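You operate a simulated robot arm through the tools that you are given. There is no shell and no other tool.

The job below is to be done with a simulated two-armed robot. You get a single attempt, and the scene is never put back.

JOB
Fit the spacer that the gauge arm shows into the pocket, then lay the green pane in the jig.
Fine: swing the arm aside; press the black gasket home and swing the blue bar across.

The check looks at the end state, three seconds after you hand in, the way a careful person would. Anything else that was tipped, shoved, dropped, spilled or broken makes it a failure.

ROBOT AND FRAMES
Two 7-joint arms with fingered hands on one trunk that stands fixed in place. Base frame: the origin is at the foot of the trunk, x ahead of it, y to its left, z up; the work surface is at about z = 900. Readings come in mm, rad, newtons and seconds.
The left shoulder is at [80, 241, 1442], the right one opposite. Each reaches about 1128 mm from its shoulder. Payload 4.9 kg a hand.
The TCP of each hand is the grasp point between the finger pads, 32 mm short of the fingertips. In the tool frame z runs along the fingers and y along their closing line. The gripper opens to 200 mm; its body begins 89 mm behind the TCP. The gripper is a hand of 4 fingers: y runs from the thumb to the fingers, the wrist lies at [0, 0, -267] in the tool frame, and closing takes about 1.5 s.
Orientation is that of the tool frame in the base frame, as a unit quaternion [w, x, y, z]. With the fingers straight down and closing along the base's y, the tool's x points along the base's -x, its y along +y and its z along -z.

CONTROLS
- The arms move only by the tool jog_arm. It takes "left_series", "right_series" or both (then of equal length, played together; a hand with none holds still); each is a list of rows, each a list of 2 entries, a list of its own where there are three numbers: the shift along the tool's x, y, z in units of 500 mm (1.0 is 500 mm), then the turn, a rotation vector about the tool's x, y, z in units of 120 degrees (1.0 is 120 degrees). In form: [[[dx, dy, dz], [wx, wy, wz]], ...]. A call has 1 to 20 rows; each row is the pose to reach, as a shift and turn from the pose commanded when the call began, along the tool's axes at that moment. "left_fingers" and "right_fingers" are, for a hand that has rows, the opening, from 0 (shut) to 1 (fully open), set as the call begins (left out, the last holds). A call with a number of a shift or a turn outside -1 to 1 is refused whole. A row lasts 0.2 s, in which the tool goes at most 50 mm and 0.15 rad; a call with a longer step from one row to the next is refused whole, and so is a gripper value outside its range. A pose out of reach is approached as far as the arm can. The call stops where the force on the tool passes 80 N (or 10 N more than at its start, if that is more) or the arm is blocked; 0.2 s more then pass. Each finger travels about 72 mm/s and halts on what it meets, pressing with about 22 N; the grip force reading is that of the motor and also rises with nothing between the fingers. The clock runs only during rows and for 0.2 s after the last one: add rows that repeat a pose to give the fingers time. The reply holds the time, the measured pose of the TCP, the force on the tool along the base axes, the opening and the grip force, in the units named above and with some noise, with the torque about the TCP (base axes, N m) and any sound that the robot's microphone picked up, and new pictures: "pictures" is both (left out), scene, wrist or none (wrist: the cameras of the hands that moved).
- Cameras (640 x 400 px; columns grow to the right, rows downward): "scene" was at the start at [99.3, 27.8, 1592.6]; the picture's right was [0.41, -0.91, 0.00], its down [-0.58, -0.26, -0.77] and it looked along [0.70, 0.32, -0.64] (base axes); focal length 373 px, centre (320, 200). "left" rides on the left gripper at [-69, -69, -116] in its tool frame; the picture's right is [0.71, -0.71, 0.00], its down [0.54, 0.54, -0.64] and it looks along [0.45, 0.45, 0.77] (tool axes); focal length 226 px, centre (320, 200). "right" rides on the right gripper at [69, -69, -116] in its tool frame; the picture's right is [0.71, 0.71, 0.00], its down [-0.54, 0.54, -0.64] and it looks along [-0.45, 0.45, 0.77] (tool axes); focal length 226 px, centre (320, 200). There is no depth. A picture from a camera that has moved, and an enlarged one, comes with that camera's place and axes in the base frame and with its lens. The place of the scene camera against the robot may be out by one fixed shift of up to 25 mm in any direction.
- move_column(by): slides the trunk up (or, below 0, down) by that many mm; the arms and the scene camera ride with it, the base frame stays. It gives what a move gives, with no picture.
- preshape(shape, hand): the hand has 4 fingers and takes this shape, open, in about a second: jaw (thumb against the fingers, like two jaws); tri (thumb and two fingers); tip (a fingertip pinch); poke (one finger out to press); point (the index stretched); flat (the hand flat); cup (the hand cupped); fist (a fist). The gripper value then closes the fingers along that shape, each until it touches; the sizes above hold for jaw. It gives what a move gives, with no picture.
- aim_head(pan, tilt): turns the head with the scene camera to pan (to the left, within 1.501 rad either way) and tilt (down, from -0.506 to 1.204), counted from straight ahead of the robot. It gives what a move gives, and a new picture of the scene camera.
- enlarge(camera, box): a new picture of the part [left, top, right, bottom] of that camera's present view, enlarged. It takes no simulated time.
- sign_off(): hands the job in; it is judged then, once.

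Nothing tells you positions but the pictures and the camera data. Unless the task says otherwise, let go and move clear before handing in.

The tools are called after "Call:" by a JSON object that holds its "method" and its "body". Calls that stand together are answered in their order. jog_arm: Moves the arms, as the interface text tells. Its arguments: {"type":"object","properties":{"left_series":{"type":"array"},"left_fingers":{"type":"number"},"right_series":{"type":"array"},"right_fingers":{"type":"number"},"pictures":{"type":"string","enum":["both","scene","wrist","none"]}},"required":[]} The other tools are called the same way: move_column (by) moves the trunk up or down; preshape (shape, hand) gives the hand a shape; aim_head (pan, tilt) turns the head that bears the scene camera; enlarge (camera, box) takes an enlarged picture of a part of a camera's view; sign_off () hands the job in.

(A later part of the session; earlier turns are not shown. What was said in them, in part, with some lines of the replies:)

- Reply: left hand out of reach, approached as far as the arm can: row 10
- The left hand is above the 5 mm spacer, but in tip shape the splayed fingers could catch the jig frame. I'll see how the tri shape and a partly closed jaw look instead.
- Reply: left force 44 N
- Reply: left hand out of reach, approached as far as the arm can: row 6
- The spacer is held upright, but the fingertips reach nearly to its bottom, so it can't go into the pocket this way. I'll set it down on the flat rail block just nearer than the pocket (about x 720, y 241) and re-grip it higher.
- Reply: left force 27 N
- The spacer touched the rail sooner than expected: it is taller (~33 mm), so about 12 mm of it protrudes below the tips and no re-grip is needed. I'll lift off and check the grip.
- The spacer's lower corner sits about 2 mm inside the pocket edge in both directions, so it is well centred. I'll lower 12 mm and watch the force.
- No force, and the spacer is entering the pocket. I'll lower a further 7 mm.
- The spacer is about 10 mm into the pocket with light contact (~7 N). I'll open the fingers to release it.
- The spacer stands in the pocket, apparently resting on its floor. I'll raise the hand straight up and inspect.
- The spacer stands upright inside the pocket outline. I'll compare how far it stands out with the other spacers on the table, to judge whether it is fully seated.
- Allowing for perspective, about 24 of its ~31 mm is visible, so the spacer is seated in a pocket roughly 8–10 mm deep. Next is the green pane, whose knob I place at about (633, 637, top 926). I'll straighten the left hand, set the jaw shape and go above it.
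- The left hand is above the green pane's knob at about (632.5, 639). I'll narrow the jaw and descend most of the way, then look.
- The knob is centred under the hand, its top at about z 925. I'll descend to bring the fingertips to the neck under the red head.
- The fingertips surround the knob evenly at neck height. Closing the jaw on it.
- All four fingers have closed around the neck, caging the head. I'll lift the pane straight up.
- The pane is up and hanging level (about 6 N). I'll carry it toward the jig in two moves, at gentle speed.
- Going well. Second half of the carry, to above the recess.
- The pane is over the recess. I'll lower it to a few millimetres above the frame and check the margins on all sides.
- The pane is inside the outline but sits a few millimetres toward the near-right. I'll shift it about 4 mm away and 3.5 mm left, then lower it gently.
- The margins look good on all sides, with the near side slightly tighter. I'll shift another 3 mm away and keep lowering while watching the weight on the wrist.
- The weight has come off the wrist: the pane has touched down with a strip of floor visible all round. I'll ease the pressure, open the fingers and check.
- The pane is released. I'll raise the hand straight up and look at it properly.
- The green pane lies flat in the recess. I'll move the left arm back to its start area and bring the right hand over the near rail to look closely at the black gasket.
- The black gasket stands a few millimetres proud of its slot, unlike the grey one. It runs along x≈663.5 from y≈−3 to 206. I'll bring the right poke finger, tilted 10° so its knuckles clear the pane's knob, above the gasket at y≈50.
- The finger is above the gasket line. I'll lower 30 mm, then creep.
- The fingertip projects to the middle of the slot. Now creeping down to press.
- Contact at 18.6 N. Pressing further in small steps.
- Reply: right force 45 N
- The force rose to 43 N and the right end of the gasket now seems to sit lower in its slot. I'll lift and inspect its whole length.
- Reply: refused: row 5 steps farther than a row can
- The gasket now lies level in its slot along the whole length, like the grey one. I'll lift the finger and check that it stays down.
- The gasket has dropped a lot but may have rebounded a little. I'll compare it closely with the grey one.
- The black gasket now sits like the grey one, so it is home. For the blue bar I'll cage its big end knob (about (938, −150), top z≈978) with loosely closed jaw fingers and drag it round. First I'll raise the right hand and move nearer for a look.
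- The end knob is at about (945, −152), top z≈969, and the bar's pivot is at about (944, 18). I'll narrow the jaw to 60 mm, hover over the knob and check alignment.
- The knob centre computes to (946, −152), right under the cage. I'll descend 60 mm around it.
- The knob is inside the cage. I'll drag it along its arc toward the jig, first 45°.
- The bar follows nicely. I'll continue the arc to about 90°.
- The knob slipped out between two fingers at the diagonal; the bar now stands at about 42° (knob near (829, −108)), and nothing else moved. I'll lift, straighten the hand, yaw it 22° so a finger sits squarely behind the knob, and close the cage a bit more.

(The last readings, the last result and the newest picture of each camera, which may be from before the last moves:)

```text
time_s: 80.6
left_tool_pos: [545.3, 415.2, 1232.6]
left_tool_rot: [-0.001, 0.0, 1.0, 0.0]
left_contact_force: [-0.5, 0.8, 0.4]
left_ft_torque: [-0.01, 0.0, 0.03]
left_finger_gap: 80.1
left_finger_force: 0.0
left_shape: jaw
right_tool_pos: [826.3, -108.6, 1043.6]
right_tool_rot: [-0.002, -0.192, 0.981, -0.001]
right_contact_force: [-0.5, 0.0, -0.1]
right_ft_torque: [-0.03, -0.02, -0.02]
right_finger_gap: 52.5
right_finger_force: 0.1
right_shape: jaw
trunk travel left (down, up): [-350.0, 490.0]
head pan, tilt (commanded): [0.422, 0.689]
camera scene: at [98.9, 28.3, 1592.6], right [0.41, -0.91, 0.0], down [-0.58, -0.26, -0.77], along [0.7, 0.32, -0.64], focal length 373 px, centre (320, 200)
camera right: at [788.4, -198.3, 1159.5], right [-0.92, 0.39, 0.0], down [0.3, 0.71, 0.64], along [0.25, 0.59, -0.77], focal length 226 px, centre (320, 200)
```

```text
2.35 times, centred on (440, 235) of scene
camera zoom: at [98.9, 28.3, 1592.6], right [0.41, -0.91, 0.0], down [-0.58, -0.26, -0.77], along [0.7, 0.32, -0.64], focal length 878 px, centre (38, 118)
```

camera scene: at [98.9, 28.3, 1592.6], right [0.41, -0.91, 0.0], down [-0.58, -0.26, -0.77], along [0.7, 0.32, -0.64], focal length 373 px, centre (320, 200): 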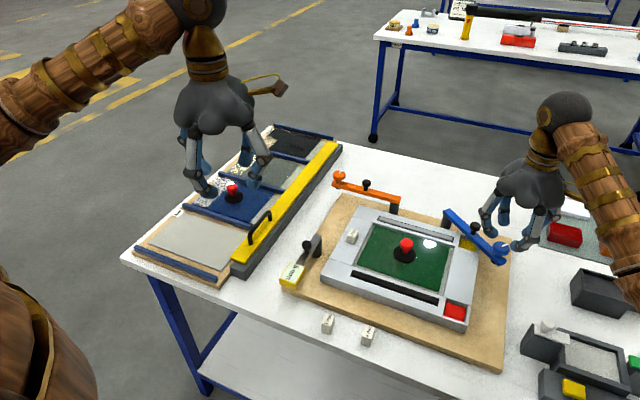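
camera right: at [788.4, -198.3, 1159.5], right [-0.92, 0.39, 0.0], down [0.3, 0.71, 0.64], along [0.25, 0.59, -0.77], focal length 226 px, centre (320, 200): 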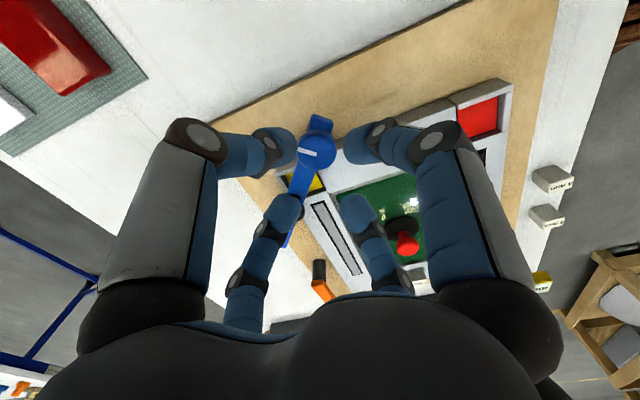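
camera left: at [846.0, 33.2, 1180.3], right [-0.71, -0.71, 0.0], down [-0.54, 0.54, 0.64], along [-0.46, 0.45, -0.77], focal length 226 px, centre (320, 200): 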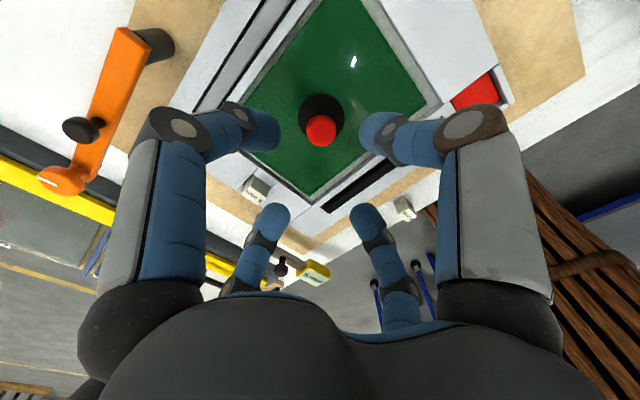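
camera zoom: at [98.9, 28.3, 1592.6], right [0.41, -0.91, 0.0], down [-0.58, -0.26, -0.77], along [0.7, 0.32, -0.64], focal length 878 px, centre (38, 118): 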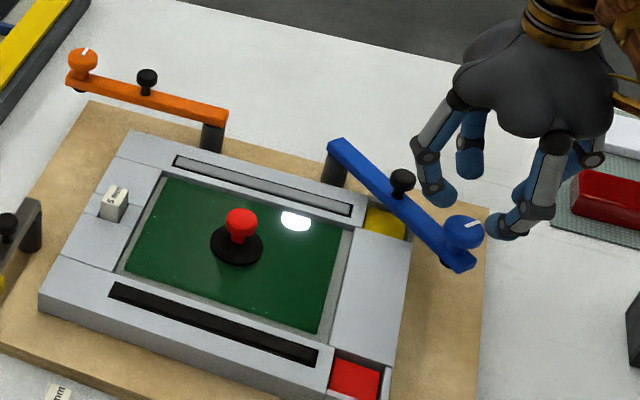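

The hand is upright and yawed, and the knob is 3–4 mm from the cage centre. I'll correct that and descend over it.

Call:
{"method": "jog_arm", "body": {"right_series": [[[-0.0069, -0.0017, 0.03], [0, 0, 0]], [[-0.0069, -0.0017, 0.06], [0, 0, 0]], [[-0.0069, -0.0017, 0.09], [0, 0, 0]], [[-0.0069, -0.0017, 0.122], [0, 0, 0]], [[-0.0069, -0.0017, 0.122], [0, 0, 0]]]}}

Call:
{"method": "enlarge", "body": {"camera": "right", "box": [200, 60, 440, 250]}}

Call:
{"method": "enlarge", "body": {"camera": "scene", "box": [400, 190, 540, 290]}}

```text
time_s: 81.8
left_tool_pos: [544.6, 414.0, 1233.1]
left_tool_rot: [-0.001, 0.0, 1.0, 0.0]
left_contact_force: [-0.2, 0.0, 0.0]
left_ft_torque: [0.04, -0.03, 0.0]
left_finger_gap: 79.5
left_finger_force: 0.0
left_shape: jaw
right_tool_pos: [831.2, -107.3, 983.1]
right_tool_rot: [-0.001, -0.192, 0.981, -0.001]
right_contact_force: [-0.3, 0.4, -0.2]
right_ft_torque: [-0.01, 0.0, -0.01]
right_finger_gap: 52.4
right_finger_force: 0.0
right_shape: jaw
trunk travel left (down, up): [-350.0, 490.0]
head pan, tilt (commanded): [0.422, 0.689]
camera scene: at [98.9, 27.9, 1592.6], right [0.41, -0.91, 0.0], down [-0.58, -0.26, -0.77], along [0.7, 0.32, -0.64], focal length 373 px, centre (320, 200)
camera right: at [793.2, -197.7, 1099.0], right [-0.92, 0.39, 0.0], down [0.3, 0.71, 0.64], along [0.25, 0.59, -0.77], focal length 226 px, centre (320, 200)
```

scene: 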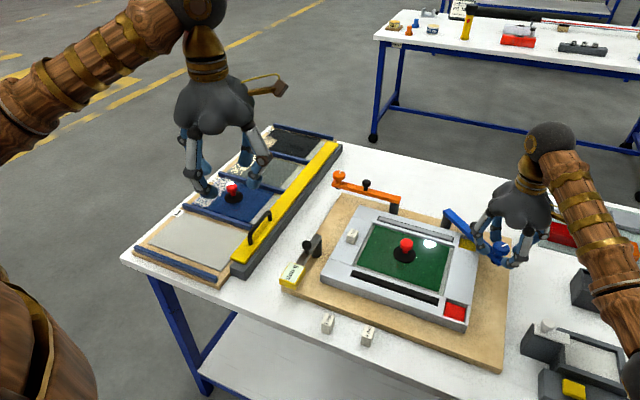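
right: 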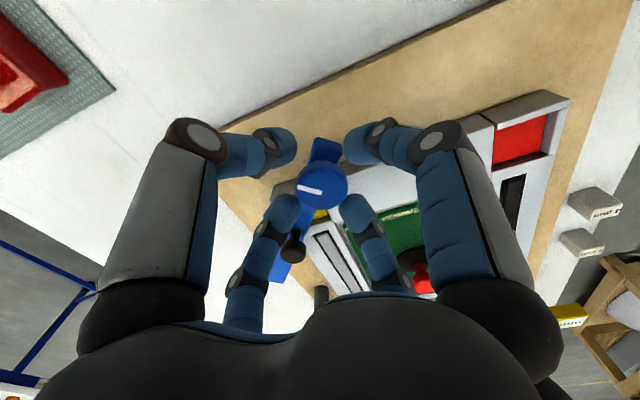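

```text
2.11 times, centred on (320, 155) of right
camera zoom: at [793.2, -197.7, 1099.0], right [-0.92, 0.39, 0.0], down [0.3, 0.71, 0.64], along [0.25, 0.59, -0.77], focal length 476 px, centre (320, 295)
```

zoom: 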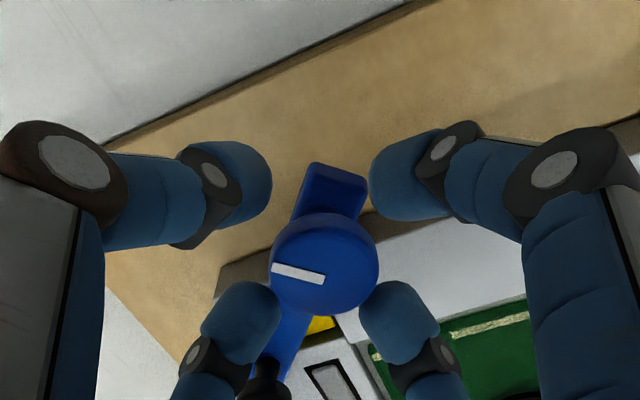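

```text
4.00 times, centred on (470, 240) of scene
camera zoom: at [98.9, 27.9, 1592.6], right [0.41, -0.91, 0.0], down [-0.58, -0.26, -0.77], along [0.7, 0.32, -0.64], focal length 1492 px, centre (-280, 40)
```

zoom: 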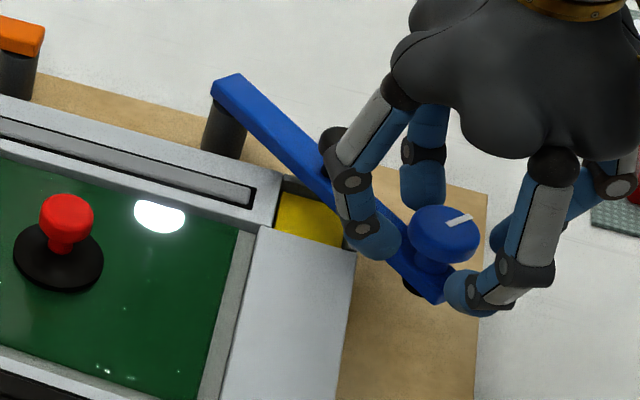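

The knob sits well inside the cage. I'll tighten the cage slightly and push on along the arc in two stages.

Call:
{"method": "jog_arm", "body": {"right_series": [[[0, 0, 0], [0, 0, 0]], [[0, 0, 0], [0, 0, 0]], [[0.0108, 0.0251, 0], [0, 0, 0]], [[0.0203, 0.0531, 0], [0, 0, 0]], [[0.0271, 0.082, 0], [0, 0, 0]], [[0.0314, 0.1114, 0], [0, 0, 0]], [[0.0332, 0.141, 0], [0, 0, 0]]], "right_fingers": 0.225}}

Call:
{"method": "enlarge", "body": {"camera": "right", "box": [200, 60, 440, 250]}}

Call:
{"method": "enlarge", "body": {"camera": "scene", "box": [380, 190, 520, 290]}}

```text
time_s: 83.4
left_tool_pos: [544.8, 414.6, 1233.3]
left_tool_rot: [-0.001, 0.0, 1.0, -0.001]
left_contact_force: [0.1, 0.2, 0.1]
left_ft_torque: [-0.01, 0.0, -0.02]
left_finger_gap: 79.7
left_finger_force: 0.1
left_shape: jaw
right_tool_pos: [787.8, -49.3, 982.3]
right_tool_rot: [-0.001, -0.191, 0.982, 0.0]
right_contact_force: [0.0, -0.7, -0.6]
right_ft_torque: [-0.04, -0.01, 0.0]
right_finger_gap: 45.3
right_finger_force: 0.1
right_shape: jaw
trunk travel left (down, up): [-350.0, 490.0]
head pan, tilt (commanded): [0.422, 0.689]
camera scene: at [99.1, 28.0, 1592.6], right [0.41, -0.91, 0.0], down [-0.58, -0.26, -0.77], along [0.7, 0.32, -0.64], focal length 373 px, centre (320, 200)
camera right: at [749.9, -138.5, 1098.8], right [-0.92, 0.39, 0.0], down [0.3, 0.71, 0.64], along [0.25, 0.59, -0.77], focal length 226 px, centre (320, 200)
```

scene: 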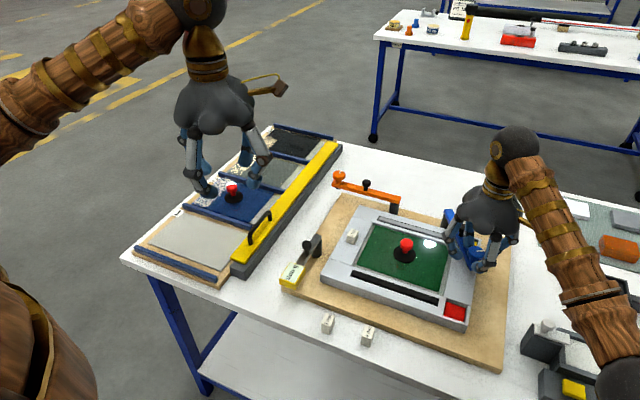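
right: 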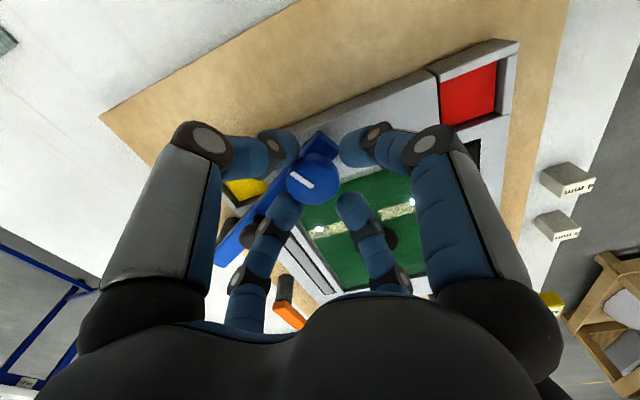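

```text
2.11 times, centred on (320, 155) of right
camera zoom: at [749.9, -138.5, 1098.8], right [-0.92, 0.39, 0.0], down [0.3, 0.71, 0.64], along [0.25, 0.59, -0.77], focal length 476 px, centre (320, 295)
```

zoom: 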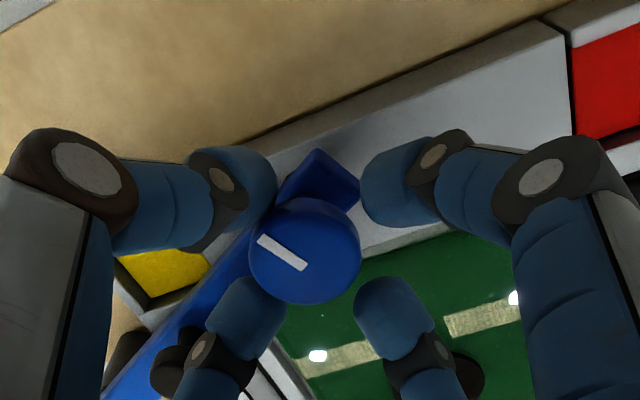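

```text
4.00 times, centred on (450, 240) of scene
camera zoom: at [99.1, 28.0, 1592.6], right [0.41, -0.91, 0.0], down [-0.58, -0.26, -0.77], along [0.7, 0.32, -0.64], focal length 1492 px, centre (-200, 40)
```

zoom: 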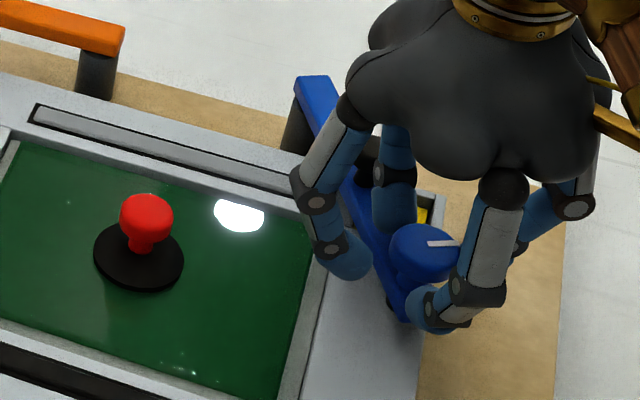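

The bar follows. Continuing to about 92°.

Call:
{"method": "jog_arm", "body": {"right_series": [[[-0.0008, 0.0297, 0], [0, 0, 0]], [[-0.0043, 0.059, 0], [0, 0, 0]], [[-0.0101, 0.0881, 0], [0, 0, 0]], [[-0.0186, 0.1166, 0], [0, 0, 0]], [[-0.0296, 0.1441, 0], [0, 0, 0]]]}}

Call:
{"method": "enlarge", "body": {"camera": "right", "box": [200, 60, 440, 250]}}

Call:
{"method": "enlarge", "body": {"camera": "scene", "box": [360, 180, 500, 300]}}

```text
time_s: 84.6
left_tool_pos: [545.6, 414.5, 1231.5]
left_tool_rot: [-0.001, 0.0, 1.0, 0.001]
left_contact_force: [-0.1, 0.1, -0.1]
left_ft_torque: [0.0, -0.03, 0.01]
left_finger_gap: 79.7
left_finger_force: 0.0
left_shape: jaw
right_tool_pos: [775.5, 24.8, 984.0]
right_tool_rot: [-0.002, -0.191, 0.982, 0.0]
right_contact_force: [-1.4, -0.2, -1.5]
right_ft_torque: [-0.01, 0.01, -0.03]
right_finger_gap: 45.3
right_finger_force: 0.2
right_shape: jaw
trunk travel left (down, up): [-350.0, 490.0]
head pan, tilt (commanded): [0.422, 0.689]
camera scene: at [99.1, 28.6, 1592.6], right [0.41, -0.91, 0.0], down [-0.58, -0.26, -0.77], along [0.7, 0.32, -0.64], focal length 373 px, centre (320, 200)
camera right: at [738.3, -65.0, 1099.2], right [-0.92, 0.39, 0.0], down [0.3, 0.71, 0.64], along [0.25, 0.59, -0.77], focal length 226 px, centre (320, 200)
```

scene: 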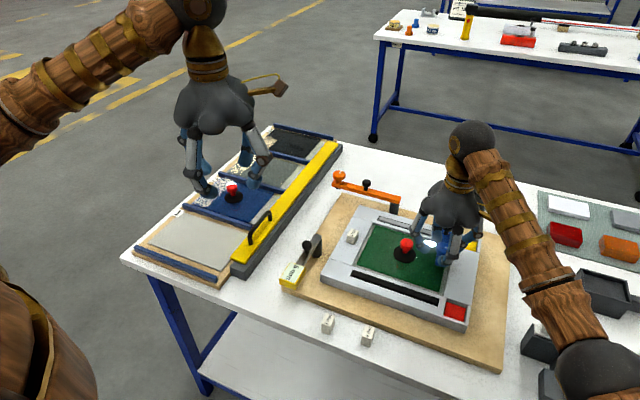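
right: 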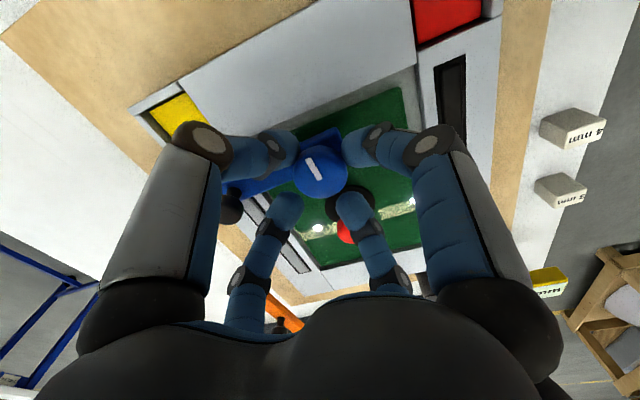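

```text
2.11 times, centred on (320, 155) of right
camera zoom: at [738.3, -65.0, 1099.2], right [-0.92, 0.39, 0.0], down [0.3, 0.71, 0.64], along [0.25, 0.59, -0.77], focal length 476 px, centre (320, 295)
```

zoom: 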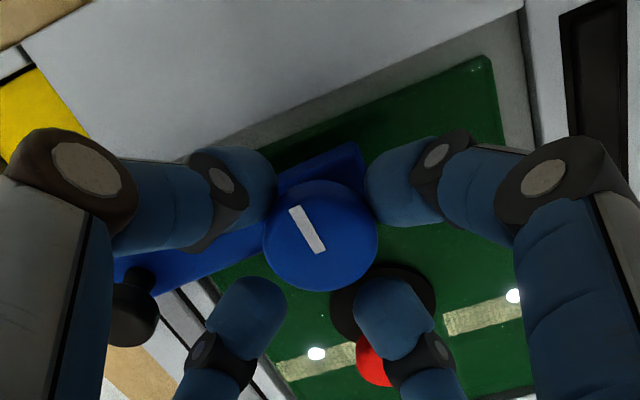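

```text
3.33 times, centred on (430, 240) of scene
camera zoom: at [99.1, 28.6, 1592.6], right [0.41, -0.91, 0.0], down [-0.58, -0.26, -0.77], along [0.7, 0.32, -0.64], focal length 1243 px, centre (-47, 67)
```

zoom: 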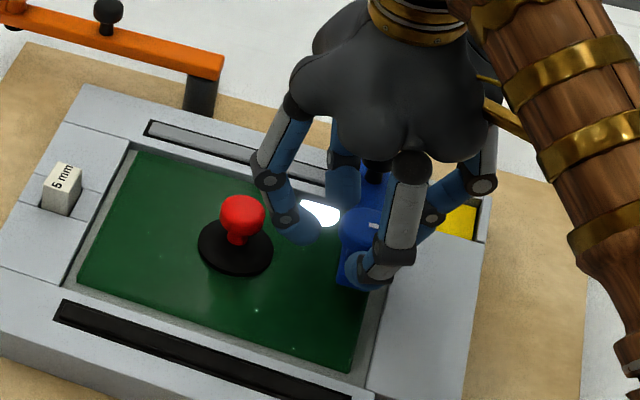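

The bar is now at about 88° across the jig with no resistance. I'll nudge it a few more millimetres to see whether it has a stop near 90°.

Call:
{"method": "jog_arm", "body": {"right_series": [[[-0.0038, 0.008, 0], [0, 0, 0]], [[-0.0076, 0.0161, 0], [0, 0, 0]], [[-0.0076, 0.0161, 0], [0, 0, 0]]], "pictures": "wrist"}}

Call:
{"method": "enlarge", "body": {"camera": "right", "box": [200, 60, 440, 250]}}

Call:
{"method": "enlarge", "body": {"camera": "scene", "box": [360, 180, 500, 300]}}

```text
time_s: 85.4
left_tool_pos: [546.3, 413.3, 1232.6]
left_tool_rot: [-0.001, 0.0, 1.0, -0.001]
left_contact_force: [-0.2, 0.0, 0.5]
left_ft_torque: [0.0, -0.01, -0.03]
left_finger_gap: 79.6
left_finger_force: 0.0
left_shape: jaw
right_tool_pos: [777.7, 32.7, 983.9]
right_tool_rot: [-0.001, -0.191, 0.982, 0.0]
right_contact_force: [-1.5, -0.2, -1.0]
right_ft_torque: [0.05, 0.0, -0.05]
right_finger_gap: 45.4
right_finger_force: 0.0
right_shape: jaw
trunk travel left (down, up): [-350.0, 490.0]
head pan, tilt (commanded): [0.422, 0.689]
camera right: at [739.4, -57.2, 1099.7], right [-0.92, 0.39, 0.0], down [0.3, 0.71, 0.64], along [0.25, 0.59, -0.77], focal length 226 px, centre (320, 200)
```

right: 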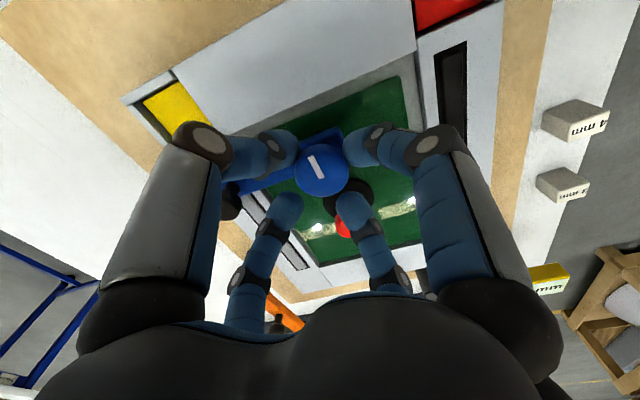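

```text
2.11 times, centred on (320, 155) of right
camera zoom: at [739.4, -57.2, 1099.7], right [-0.92, 0.39, 0.0], down [0.3, 0.71, 0.64], along [0.25, 0.59, -0.77], focal length 476 px, centre (320, 295)
```

zoom: 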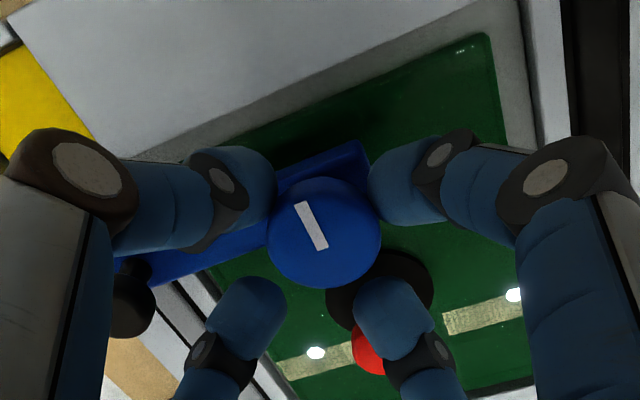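

```text
3.33 times, centred on (430, 240) of scene
camera zoom: at [99.1, 27.5, 1592.6], right [0.41, -0.91, 0.0], down [-0.58, -0.26, -0.77], along [0.7, 0.32, -0.64], focal length 1243 px, centre (-47, 67)
```

zoom: 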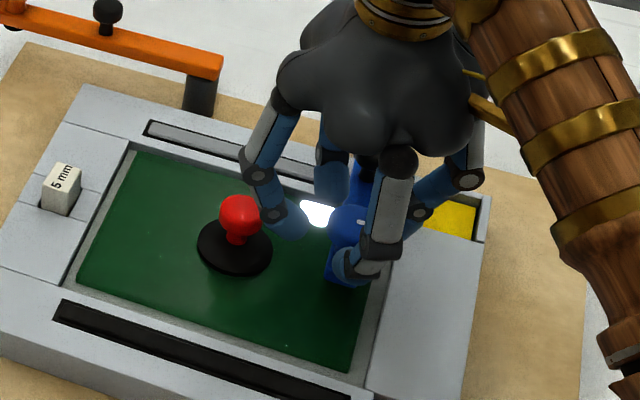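

The bar now lies straight across the jig (knob at about (770, 19), φ≈90°) with nothing resisting. I'll back off 3 mm to free the fingers, then lift straight up.

Call:
{"method": "jog_arm", "body": {"right_series": [[[0.0022, -0.0055, 0], [0, 0, 0]], [[0.0022, -0.0055, -0.03], [0, 0, 0]], [[0.0022, -0.0055, -0.09], [0, 0, 0]], [[0.0022, -0.0055, -0.16], [0, 0, 0]], [[0.0022, -0.0055, -0.22], [0, 0, 0]]]}}

Call:
{"method": "enlarge", "body": {"camera": "scene", "box": [340, 170, 500, 310]}}

Call:
{"method": "enlarge", "body": {"camera": "right", "box": [160, 20, 480, 250]}}

```text
time_s: 86.6
left_tool_pos: [544.4, 414.4, 1233.6]
left_tool_rot: [-0.001, 0.0, 1.0, 0.0]
left_contact_force: [-0.3, -0.1, 0.3]
left_ft_torque: [0.03, -0.01, -0.04]
left_finger_gap: 79.8
left_finger_force: 0.0
left_shape: jaw
right_tool_pos: [777.3, 29.2, 1093.8]
right_tool_rot: [-0.002, -0.192, 0.981, -0.001]
right_contact_force: [-0.7, -0.4, -0.4]
right_ft_torque: [0.02, 0.01, 0.02]
right_finger_gap: 45.0
right_finger_force: 0.0
right_shape: jaw
trunk travel left (down, up): [-350.0, 490.0]
head pan, tilt (commanded): [0.422, 0.689]
camera scene: at [98.6, 27.8, 1592.6], right [0.41, -0.91, 0.0], down [-0.58, -0.26, -0.77], along [0.7, 0.32, -0.64], focal length 373 px, centre (320, 200)
camera right: at [738.4, -61.2, 1209.4], right [-0.92, 0.39, 0.0], down [0.3, 0.71, 0.64], along [0.25, 0.59, -0.77], focal length 226 px, centre (320, 200)
```

scene: 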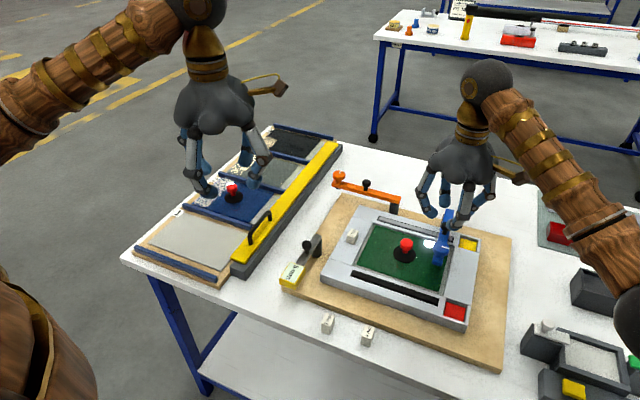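
right: 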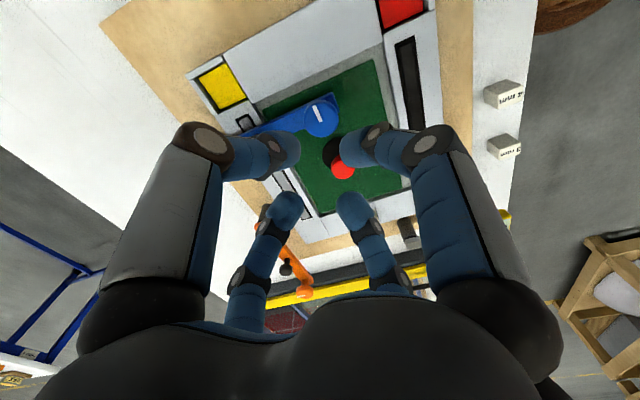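

```text
2.86 times, centred on (420, 240) of scene
camera zoom: at [98.6, 27.8, 1592.6], right [0.41, -0.91, 0.0], down [-0.58, -0.26, -0.77], along [0.7, 0.32, -0.64], focal length 1066 px, centre (34, 86)
```

zoom: 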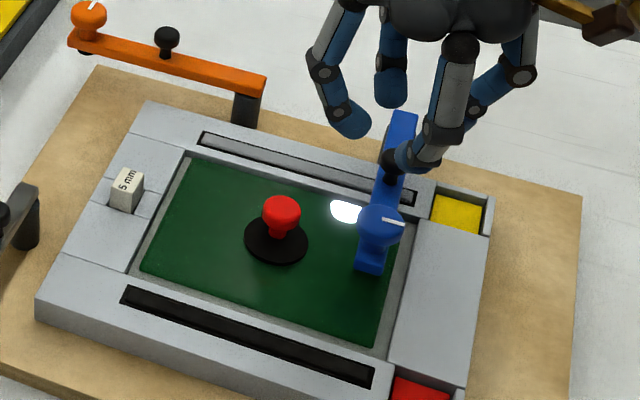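

```text
1.74 times, centred on (320, 135) of right
camera zoom: at [738.4, -61.2, 1209.4], right [-0.92, 0.39, 0.0], down [0.3, 0.71, 0.64], along [0.25, 0.59, -0.77], focal length 393 px, centre (320, 313)
```

zoom: 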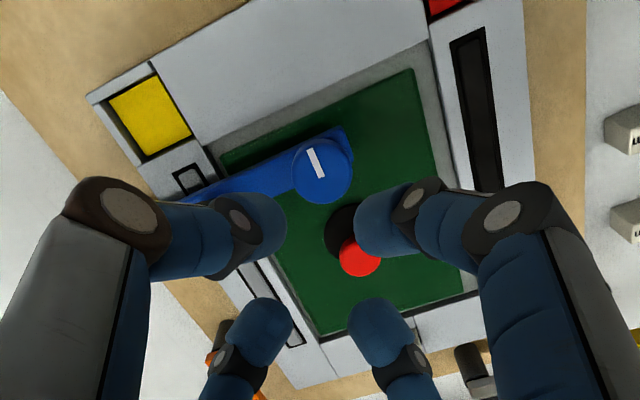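

The blue bar lies across the pane at 90°. I'll retreat the right hand well clear and then make a final inspection of everything.

Call:
{"method": "jog_arm", "body": {"right_series": [[[0.03, -0.02, -0.06], [0, 0, 0]], [[0.09, -0.065, -0.1], [0, 0, 0]], [[0.16, -0.115, -0.12], [0, 0, 0]], [[0.23, -0.17, -0.12], [0, 0, 0]], [[0.3, -0.22, -0.12], [0, 0, 0]], [[0.37, -0.275, -0.12], [0, 0, 0]], [[0.44, -0.33, -0.12], [0, 0, 0]], [[0.51, -0.38, -0.12], [0, 0, 0]], [[0.57, -0.425, -0.12], [0, 0, 0]], [[0.6188, -0.461, -0.12], [0, 0, 0]]]}}

Call:
{"method": "enlarge", "body": {"camera": "scene", "box": [330, 190, 500, 330]}}

Call:
{"method": "enlarge", "body": {"camera": "scene", "box": [340, 220, 372, 250]}}

Call:
{"method": "enlarge", "body": {"camera": "scene", "box": [260, 220, 350, 350]}}

Call:
{"method": "enlarge", "body": {"camera": "scene", "box": [400, 190, 490, 270]}}

```text
time_s: 88.8
left_tool_pos: [543.7, 413.3, 1233.1]
left_tool_rot: [0.0, -0.001, 1.0, 0.0]
left_contact_force: [0.3, 0.2, 0.1]
left_ft_torque: [-0.03, -0.01, -0.01]
left_finger_gap: 80.1
left_finger_force: 0.0
left_shape: jaw
right_tool_pos: [577.9, -299.6, 1154.3]
right_tool_rot: [0.0, -0.191, 0.982, 0.001]
right_contact_force: [-0.4, 0.0, -0.8]
right_ft_torque: [0.0, -0.01, 0.0]
right_finger_gap: 45.2
right_finger_force: 0.0
right_shape: jaw
trunk travel left (down, up): [-350.0, 490.0]
head pan, tilt (commanded): [0.422, 0.689]
camera scene: at [98.0, 26.5, 1592.7], right [0.41, -0.91, 0.0], down [-0.58, -0.26, -0.77], along [0.7, 0.32, -0.64], focal length 373 px, centre (320, 200)
camera right: at [538.7, -390.7, 1269.1], right [-0.92, 0.39, 0.0], down [0.3, 0.71, 0.64], along [0.25, 0.59, -0.77], focal length 226 px, centre (320, 200)
```

scene: 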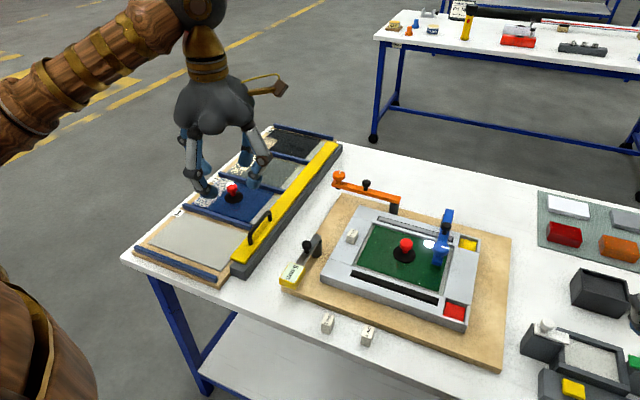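
right: 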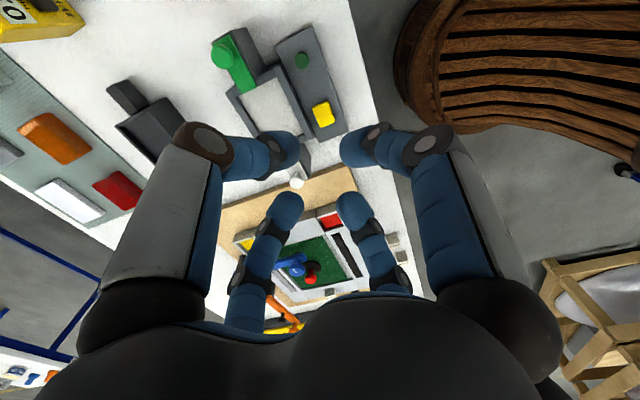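

```text
2.86 times, centred on (415, 260) of scene
camera zoom: at [98.0, 26.5, 1592.7], right [0.41, -0.91, 0.0], down [-0.58, -0.26, -0.77], along [0.7, 0.32, -0.64], focal length 1066 px, centre (49, 29)
```

zoom: 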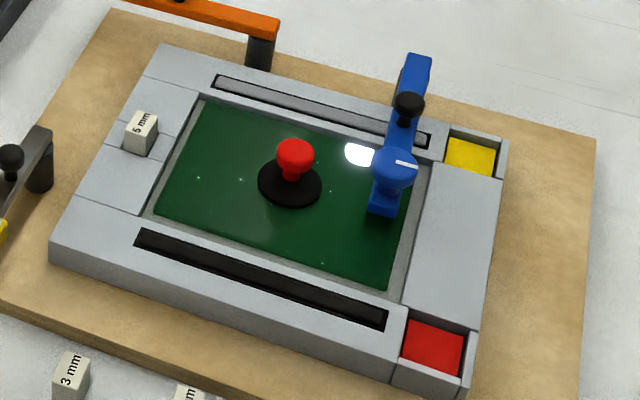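

```text
13.33 times, centred on (356, 235) of scene
camera zoom: at [98.0, 26.5, 1592.7], right [0.41, -0.91, 0.0], down [-0.58, -0.26, -0.77], along [0.7, 0.32, -0.64], focal length 4973 px, centre (-160, -267)
```

zoom: 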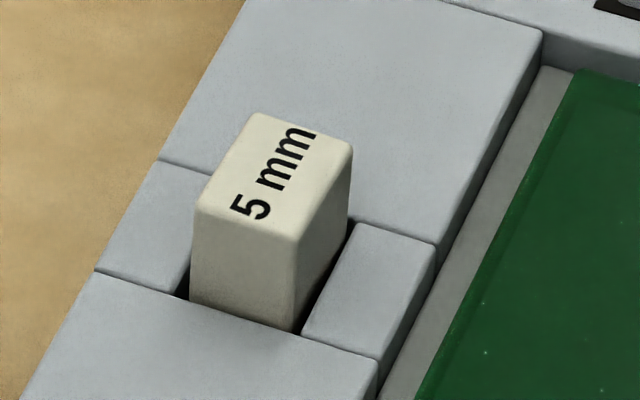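

```text
3.08 times, centred on (305, 285) of scene
camera zoom: at [98.0, 26.5, 1592.7], right [0.41, -0.91, 0.0], down [-0.58, -0.26, -0.77], along [0.7, 0.32, -0.64], focal length 1148 px, centre (366, -62)
```

zoom: 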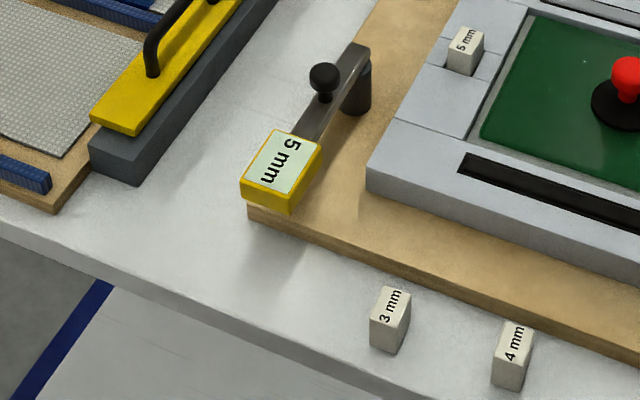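

```text
5.00 times, centred on (445, 230) of scene
camera zoom: at [98.0, 26.5, 1592.7], right [0.41, -0.91, 0.0], down [-0.58, -0.26, -0.77], along [0.7, 0.32, -0.64], focal length 1865 px, centre (-305, 50)
```

zoom: 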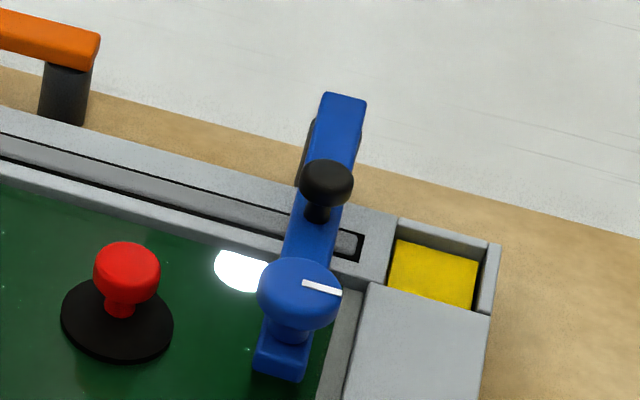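

Everything looks right: spacer upright in the pocket, pane flat, gasket level, blue bar across, gauge arm aside, other spacers untouched. To be sure the spacer is fully seated, I'll press its top lightly with the left poke finger.

Call:
{"method": "preshape", "body": {"shape": "poke", "hand": "left"}}

Call:
{"method": "jog_arm", "body": {"left_series": [[[-0.056, -0.043, 0.03], [0, 0, 0]], [[-0.112, -0.086, 0.06], [0, 0, 0]], [[-0.168, -0.129, 0.09], [0, 0, 0]], [[-0.224, -0.172, 0.12], [0, 0, 0]], [[-0.28, -0.215, 0.15], [0, 0, 0]], [[-0.336, -0.258, 0.18], [0, 0, 0]], [[-0.393, -0.302, 0.21], [0, 0, 0]], [[-0.452, -0.345, 0.26], [0, 0, 0]], [[-0.452, -0.345, 0.34], [0, 0, 0]], [[-0.452, -0.345, 0.42], [0, 0, 0]], [[-0.452, -0.345, 0.47], [0, 0, 0]], [[-0.452, -0.345, 0.47], [0, 0, 0]]]}}

Call:
{"method": "enlarge", "body": {"camera": "left", "box": [220, 80, 420, 240]}}

Call:
{"method": "enlarge", "body": {"camera": "scene", "box": [310, 180, 410, 270]}}

```text
time_s: 89.7
left_tool_pos: [545.1, 414.7, 1232.9]
left_tool_rot: [-0.002, 0.0, 1.0, 0.001]
left_contact_force: [-0.2, -0.1, -0.2]
left_ft_torque: [0.01, 0.01, 0.0]
left_finger_gap: 0.1
left_finger_force: 0.0
left_shape: poke
right_tool_pos: [578.3, -299.8, 1153.9]
right_tool_rot: [-0.001, -0.192, 0.981, 0.0]
right_contact_force: [0.2, -0.3, 0.5]
right_ft_torque: [0.02, 0.0, -0.03]
right_finger_gap: 45.0
right_finger_force: 0.1
right_shape: jaw
trunk travel left (down, up): [-350.0, 490.0]
head pan, tilt (commanded): [0.422, 0.689]
```

```text
time_s: 92.3
left_tool_pos: [770.6, 243.1, 995.0]
left_tool_rot: [-0.001, -0.001, 1.0, 0.0]
left_contact_force: [-0.4, 0.1, 0.9]
left_ft_torque: [0.04, 0.0, 0.0]
left_finger_gap: 0.0
left_finger_force: 0.0
left_shape: poke
right_tool_pos: [579.7, -300.0, 1153.7]
right_tool_rot: [-0.001, -0.191, 0.982, 0.0]
right_contact_force: [-0.1, 0.3, -0.3]
right_ft_torque: [-0.03, 0.03, 0.0]
right_finger_gap: 45.0
right_finger_force: 0.1
right_shape: jaw
trunk travel left (down, up): [-350.0, 490.0]
head pan, tilt (commanded): [0.422, 0.689]
camera scene: at [98.7, 28.1, 1592.7], right [0.41, -0.91, 0.0], down [-0.58, -0.26, -0.77], along [0.7, 0.32, -0.64], focal length 373 px, centre (320, 200)
camera left: at [841.2, 175.6, 1111.8], right [-0.71, -0.71, 0.0], down [-0.54, 0.54, 0.64], along [-0.46, 0.45, -0.77], focal length 226 px, centre (320, 200)
```

scene: 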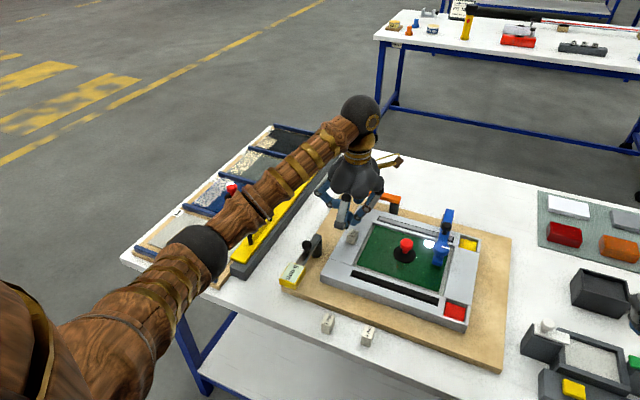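
left: 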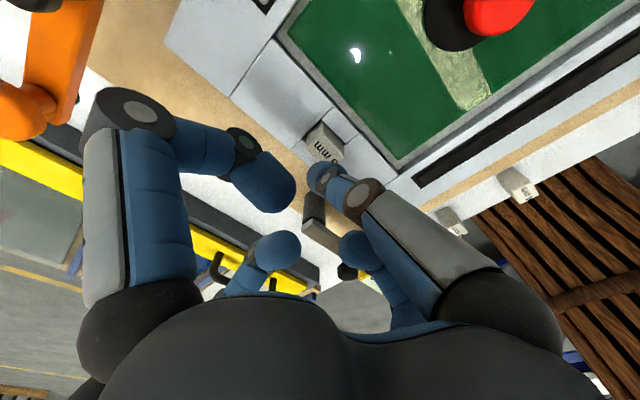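

```text
2.50 times, centred on (320, 160) of left
camera zoom: at [841.2, 175.6, 1111.8], right [-0.71, -0.71, 0.0], down [-0.54, 0.54, 0.64], along [-0.46, 0.45, -0.77], focal length 565 px, centre (320, 300)
```

zoom: 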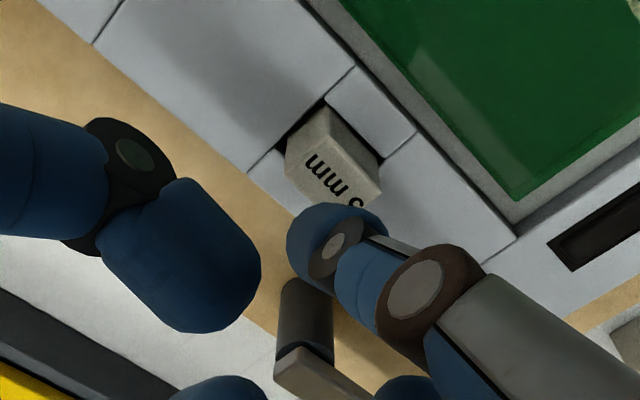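

```text
4.44 times, centred on (360, 225) of scene
camera zoom: at [98.7, 28.1, 1592.7], right [0.41, -0.91, 0.0], down [-0.58, -0.26, -0.77], along [0.7, 0.32, -0.64], focal length 1658 px, centre (142, 89)
```

zoom: 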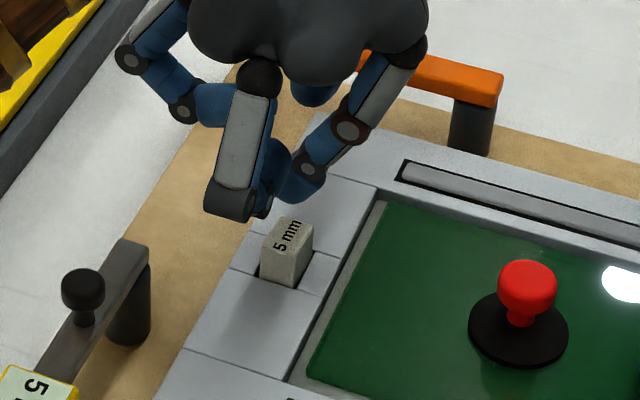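

The finger is right above the spacer. I'll lower to just above its top, then creep until light contact.

Call:
{"method": "jog_arm", "body": {"left_series": [[[0, -0.003, 0.02], [0, 0, 0]], [[0, -0.003, 0.04], [0, 0, 0]], [[0, -0.003, 0.048], [0, 0, 0]], [[0, -0.003, 0.048], [0, 0, 0]]], "pictures": "wrist"}}

Call:
{"method": "enlarge", "body": {"camera": "left", "box": [260, 100, 400, 220]}}

Call:
{"method": "enlarge", "body": {"camera": "scene", "box": [330, 200, 390, 260]}}

```text
time_s: 93.3
left_tool_pos: [771.6, 243.0, 972.7]
left_tool_rot: [-0.001, -0.002, 1.0, 0.0]
left_contact_force: [0.7, 0.1, -0.2]
left_ft_torque: [0.0, -0.01, 0.01]
left_finger_gap: 0.0
left_finger_force: 0.0
left_shape: poke
right_tool_pos: [579.9, -300.1, 1153.1]
right_tool_rot: [-0.001, -0.191, 0.982, 0.001]
right_contact_force: [0.3, 0.8, 0.1]
right_ft_torque: [-0.01, 0.03, 0.02]
right_finger_gap: 45.3
right_finger_force: 0.1
right_shape: jaw
trunk travel left (down, up): [-350.0, 490.0]
head pan, tilt (commanded): [0.422, 0.689]
camera left: at [841.7, 174.0, 1089.7], right [-0.71, -0.71, 0.0], down [-0.54, 0.54, 0.64], along [-0.46, 0.45, -0.77], focal length 226 px, centre (320, 200)
```

left: 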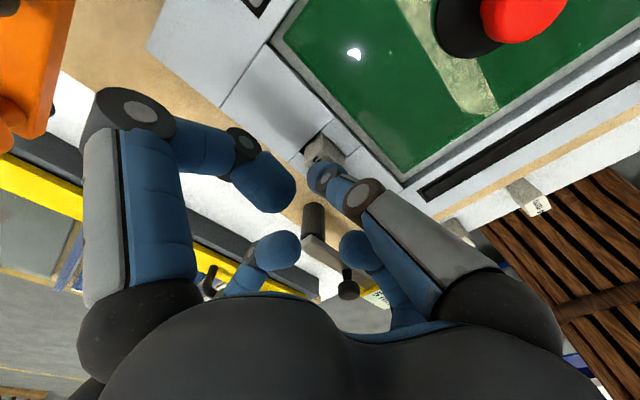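

```text
3.33 times, centred on (330, 160) of left
camera zoom: at [841.7, 174.0, 1089.7], right [-0.71, -0.71, 0.0], down [-0.54, 0.54, 0.64], along [-0.46, 0.45, -0.77], focal length 754 px, centre (287, 333)
```

zoom: 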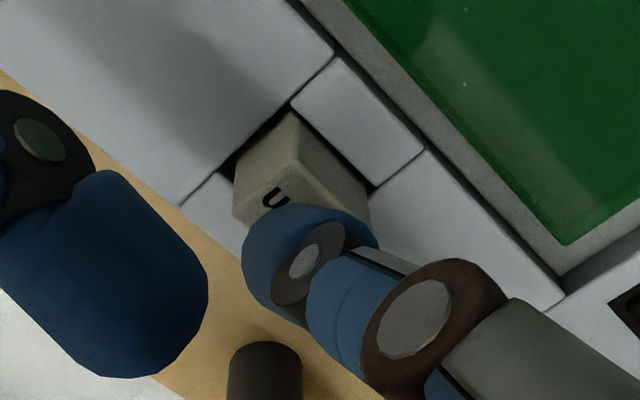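

```text
6.67 times, centred on (360, 230) of scene
camera zoom: at [99.3, 27.5, 1592.6], right [0.41, -0.91, 0.0], down [-0.58, -0.26, -0.77], along [0.7, 0.32, -0.64], focal length 2487 px, centre (53, 0)
```

zoom: 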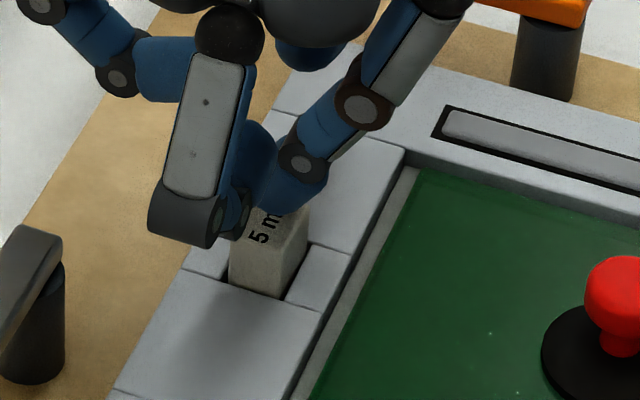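

About 12 mm left. Creeping down in 3 mm steps.

Call:
{"method": "jog_arm", "body": {"left_series": [[[0, 0, 0.006], [0, 0, 0]], [[0, 0, 0.012], [0, 0, 0]], [[0, 0, 0.018], [0, 0, 0]]], "pictures": "none"}}

```text
time_s: 94.1
left_tool_pos: [771.3, 240.1, 966.2]
left_tool_rot: [0.001, 0.0, 1.0, 0.0]
left_contact_force: [0.7, -1.4, 13.8]
left_ft_torque: [-0.05, -0.04, 0.01]
left_finger_gap: 0.0
left_finger_force: 0.1
left_shape: poke
right_tool_pos: [577.1, -301.0, 1154.3]
right_tool_rot: [0.0, -0.191, 0.982, 0.0]
right_contact_force: [0.9, 0.4, 0.5]
right_ft_torque: [-0.05, 0.02, 0.0]
right_finger_gap: 45.0
right_finger_force: 0.1
right_shape: jaw
trunk travel left (down, up): [-350.0, 490.0]
head pan, tilt (commanded): [0.422, 0.689]
```

Firm contact (13.8 N) on the spacer top. I'll press slightly more to confirm that it doesn't sink.

Call:
{"method": "jog_arm", "body": {"left_series": [[[0, 0, 0.003], [0, 0, 0]], [[0, 0, 0.006], [0, 0, 0]]], "pictures": "none"}}

```text
time_s: 94.7
left_tool_pos: [772.7, 239.7, 966.1]
left_tool_rot: [0.003, 0.0, 1.0, 0.0]
left_contact_force: [8.7, -3.8, 30.9]
left_ft_torque: [-0.1, -0.27, -0.01]
left_finger_gap: 0.0
left_finger_force: 0.1
left_shape: poke
right_tool_pos: [576.3, -302.0, 1153.8]
right_tool_rot: [0.0, -0.191, 0.982, 0.0]
right_contact_force: [-0.3, -0.7, 0.2]
right_ft_torque: [0.01, -0.01, 0.0]
right_finger_gap: 45.3
right_finger_force: 0.1
right_shape: jaw
trunk travel left (down, up): [-350.0, 490.0]
head pan, tilt (commanded): [0.422, 0.689]
```

It doesn't sink at 31 N, so the spacer is firmly seated. Lifting and moving the left hand back clear.

Call:
{"method": "jog_arm", "body": {"left_series": [[[0, 0, -0.01], [0, 0, 0]], [[0, 0, -0.05], [0, 0, 0]], [[0, 0, -0.13], [0, 0, 0]], [[0, 0, -0.21], [0, 0, 0]], [[0.05, 0.04, -0.27], [0, 0, 0]], [[0.11, 0.085, -0.31], [0, 0, 0]], [[0.17, 0.13, -0.35], [0, 0, 0]], [[0.23, 0.175, -0.39], [0, 0, 0]], [[0.29, 0.22, -0.43], [0, 0, 0]], [[0.35, 0.265, -0.47], [0, 0, 0]], [[0.41, 0.31, -0.51], [0, 0, 0]], [[0.45, 0.34, -0.53], [0, 0, 0]]]}}

Call:
{"method": "enlarge", "body": {"camera": "scene", "box": [330, 190, 500, 330]}}

Call:
{"method": "enlarge", "body": {"camera": "scene", "box": [340, 220, 372, 250]}}

Call:
{"method": "enlarge", "body": {"camera": "scene", "box": [345, 260, 450, 320]}}

Call:
{"method": "aim_head", "body": {"pan": 0.1, "tilt": 0.8}}

```text
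time_s: 97.3
left_tool_pos: [543.8, 409.6, 1231.2]
left_tool_rot: [-0.002, 0.0, 1.0, 0.0]
left_contact_force: [-0.8, 0.2, 0.6]
left_ft_torque: [0.02, -0.05, 0.05]
left_finger_gap: 0.0
left_finger_force: 0.1
left_shape: poke
right_tool_pos: [578.8, -298.7, 1152.5]
right_tool_rot: [-0.001, -0.191, 0.982, 0.0]
right_contact_force: [-0.4, -0.1, -0.4]
right_ft_torque: [0.03, -0.03, -0.01]
right_finger_gap: 45.1
right_finger_force: 0.0
right_shape: jaw
trunk travel left (down, up): [-350.0, 490.0]
head pan, tilt (commanded): [0.422, 0.689]
camera scene: at [97.8, 28.2, 1592.7], right [0.41, -0.91, 0.0], down [-0.58, -0.26, -0.77], along [0.7, 0.32, -0.64], focal length 373 px, centre (320, 200)
camera left: at [614.6, 342.4, 1346.8], right [-0.71, -0.71, 0.0], down [-0.54, 0.54, 0.64], along [-0.46, 0.45, -0.77], focal length 226 px, centre (320, 200)
```

scene: 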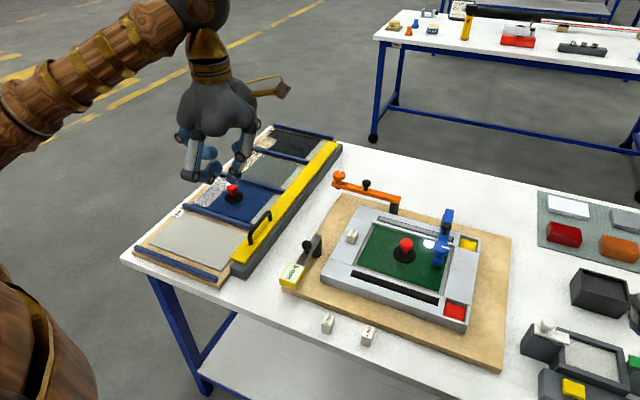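
left: 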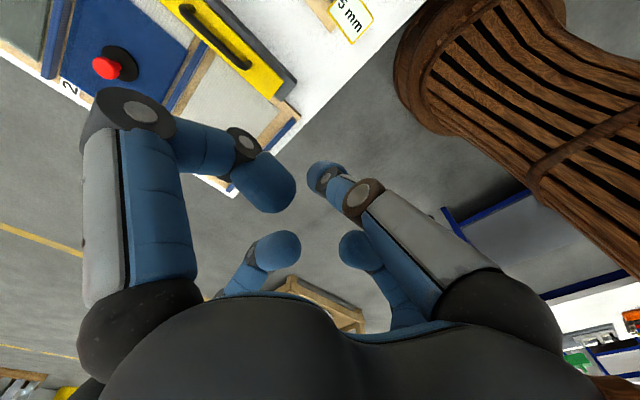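

```text
2.86 times, centred on (415, 260) of scene
camera zoom: at [97.8, 28.2, 1592.7], right [0.41, -0.91, 0.0], down [-0.58, -0.26, -0.77], along [0.7, 0.32, -0.64], focal length 1066 px, centre (49, 29)
```

zoom: 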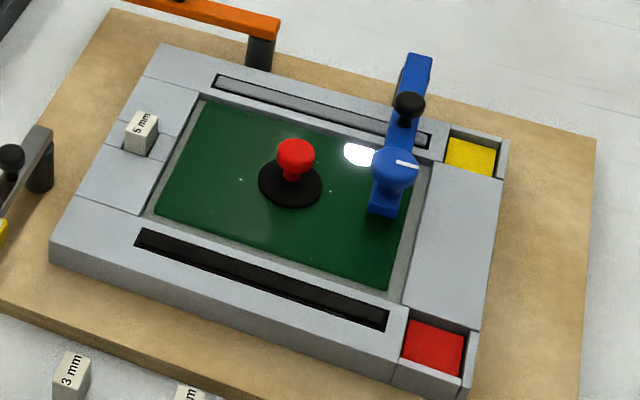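

```text
13.33 times, centred on (356, 235) of scene
camera zoom: at [97.8, 28.2, 1592.7], right [0.41, -0.91, 0.0], down [-0.58, -0.26, -0.77], along [0.7, 0.32, -0.64], focal length 4973 px, centre (-160, -267)
```

zoom: 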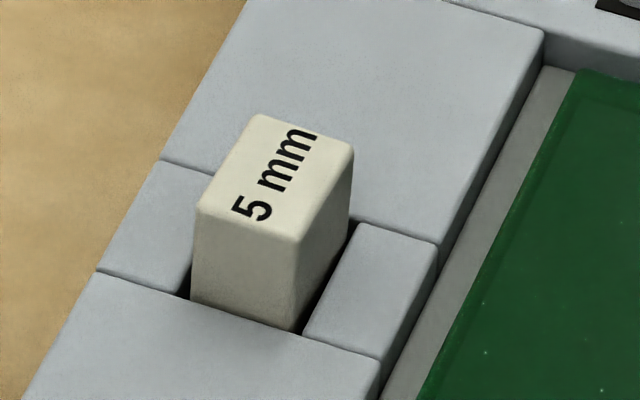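

```text
6.10 times, centred on (398, 290) of scene
camera zoom: at [97.8, 28.2, 1592.7], right [0.41, -0.91, 0.0], down [-0.58, -0.26, -0.77], along [0.7, 0.32, -0.64], focal length 2274 px, centre (-152, -349)
```

zoom: 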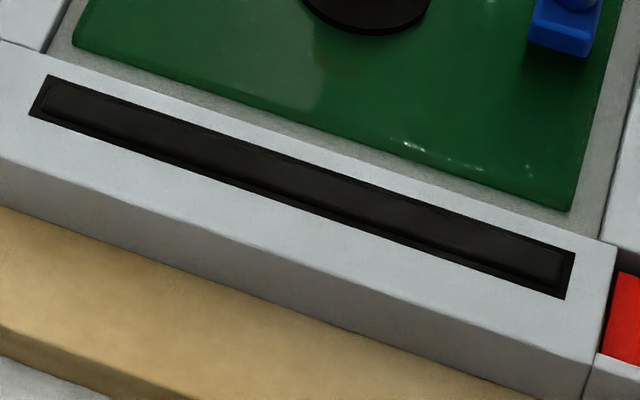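

```text
time_s: 98.1
left_tool_pos: [546.8, 410.6, 1230.7]
left_tool_rot: [-0.001, 0.0, 1.0, 0.0]
left_contact_force: [-0.1, -0.7, 0.3]
left_ft_torque: [-0.03, -0.01, 0.06]
left_finger_gap: 0.0
left_finger_force: 0.0
left_shape: poke
right_tool_pos: [578.8, -299.1, 1152.8]
right_tool_rot: [-0.002, -0.191, 0.982, 0.0]
right_contact_force: [-0.3, 0.7, -0.7]
right_ft_torque: [0.01, 0.02, 0.0]
right_finger_gap: 44.9
right_finger_force: 0.1
right_shape: jaw
trunk travel left (down, up): [-350.0, 490.0]
head pan, tilt (commanded): [0.099, 0.799]
camera scene: at [102.0, 0.7, 1583.5], right [0.1, -0.99, 0.0], down [-0.71, -0.07, -0.7], along [0.69, 0.07, -0.72], focal length 373 px, centre (320, 200)
```

scene: 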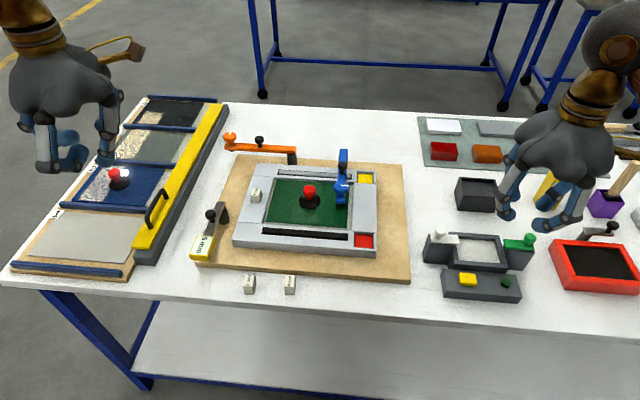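

The final view shows everything in place: the 5 mm spacer is seated in the pocket, the gauge arm is swung aside, and the green pane lies in the jig. The black gasket is level in its slot, the blue bar lies across, both hands are clear and nothing else has moved. I'm handing in.

Call:
{"method": "sign_off", "body": {}}

```text
The job is handed in.
```

I've handed the job in, and both hands were clear of the work when I did. The result of the check hasn't come back to me. In the last pictures everything was in place:

- **Gauge arm:** it read 5 mm. I swung it aside until it met its stop, a little past 90°.
- **Spacer:** the 5 mm spacer stands upright in the pocket. I pressed its top with about 31 N and it did not sink. It stands about 25 mm above the frame, because the pocket is only about 8–10 mm deep.
- **Green pane:** it lies flat in the jig recess with a gap on every side. Its suction knob is still attached.
- **Black gasket:** it is pressed home and sits level in its slot, matching the grey one.
- **Blue bar:** it lies across the pane at about 90°. I did not feel a stop there, so it may be able to swing further. The end knob slipped out of my fingers once on the way round, and nothing else moved.

The 3 mm and 4 mm spacers, the other panes and everything else on the table look undisturbed.
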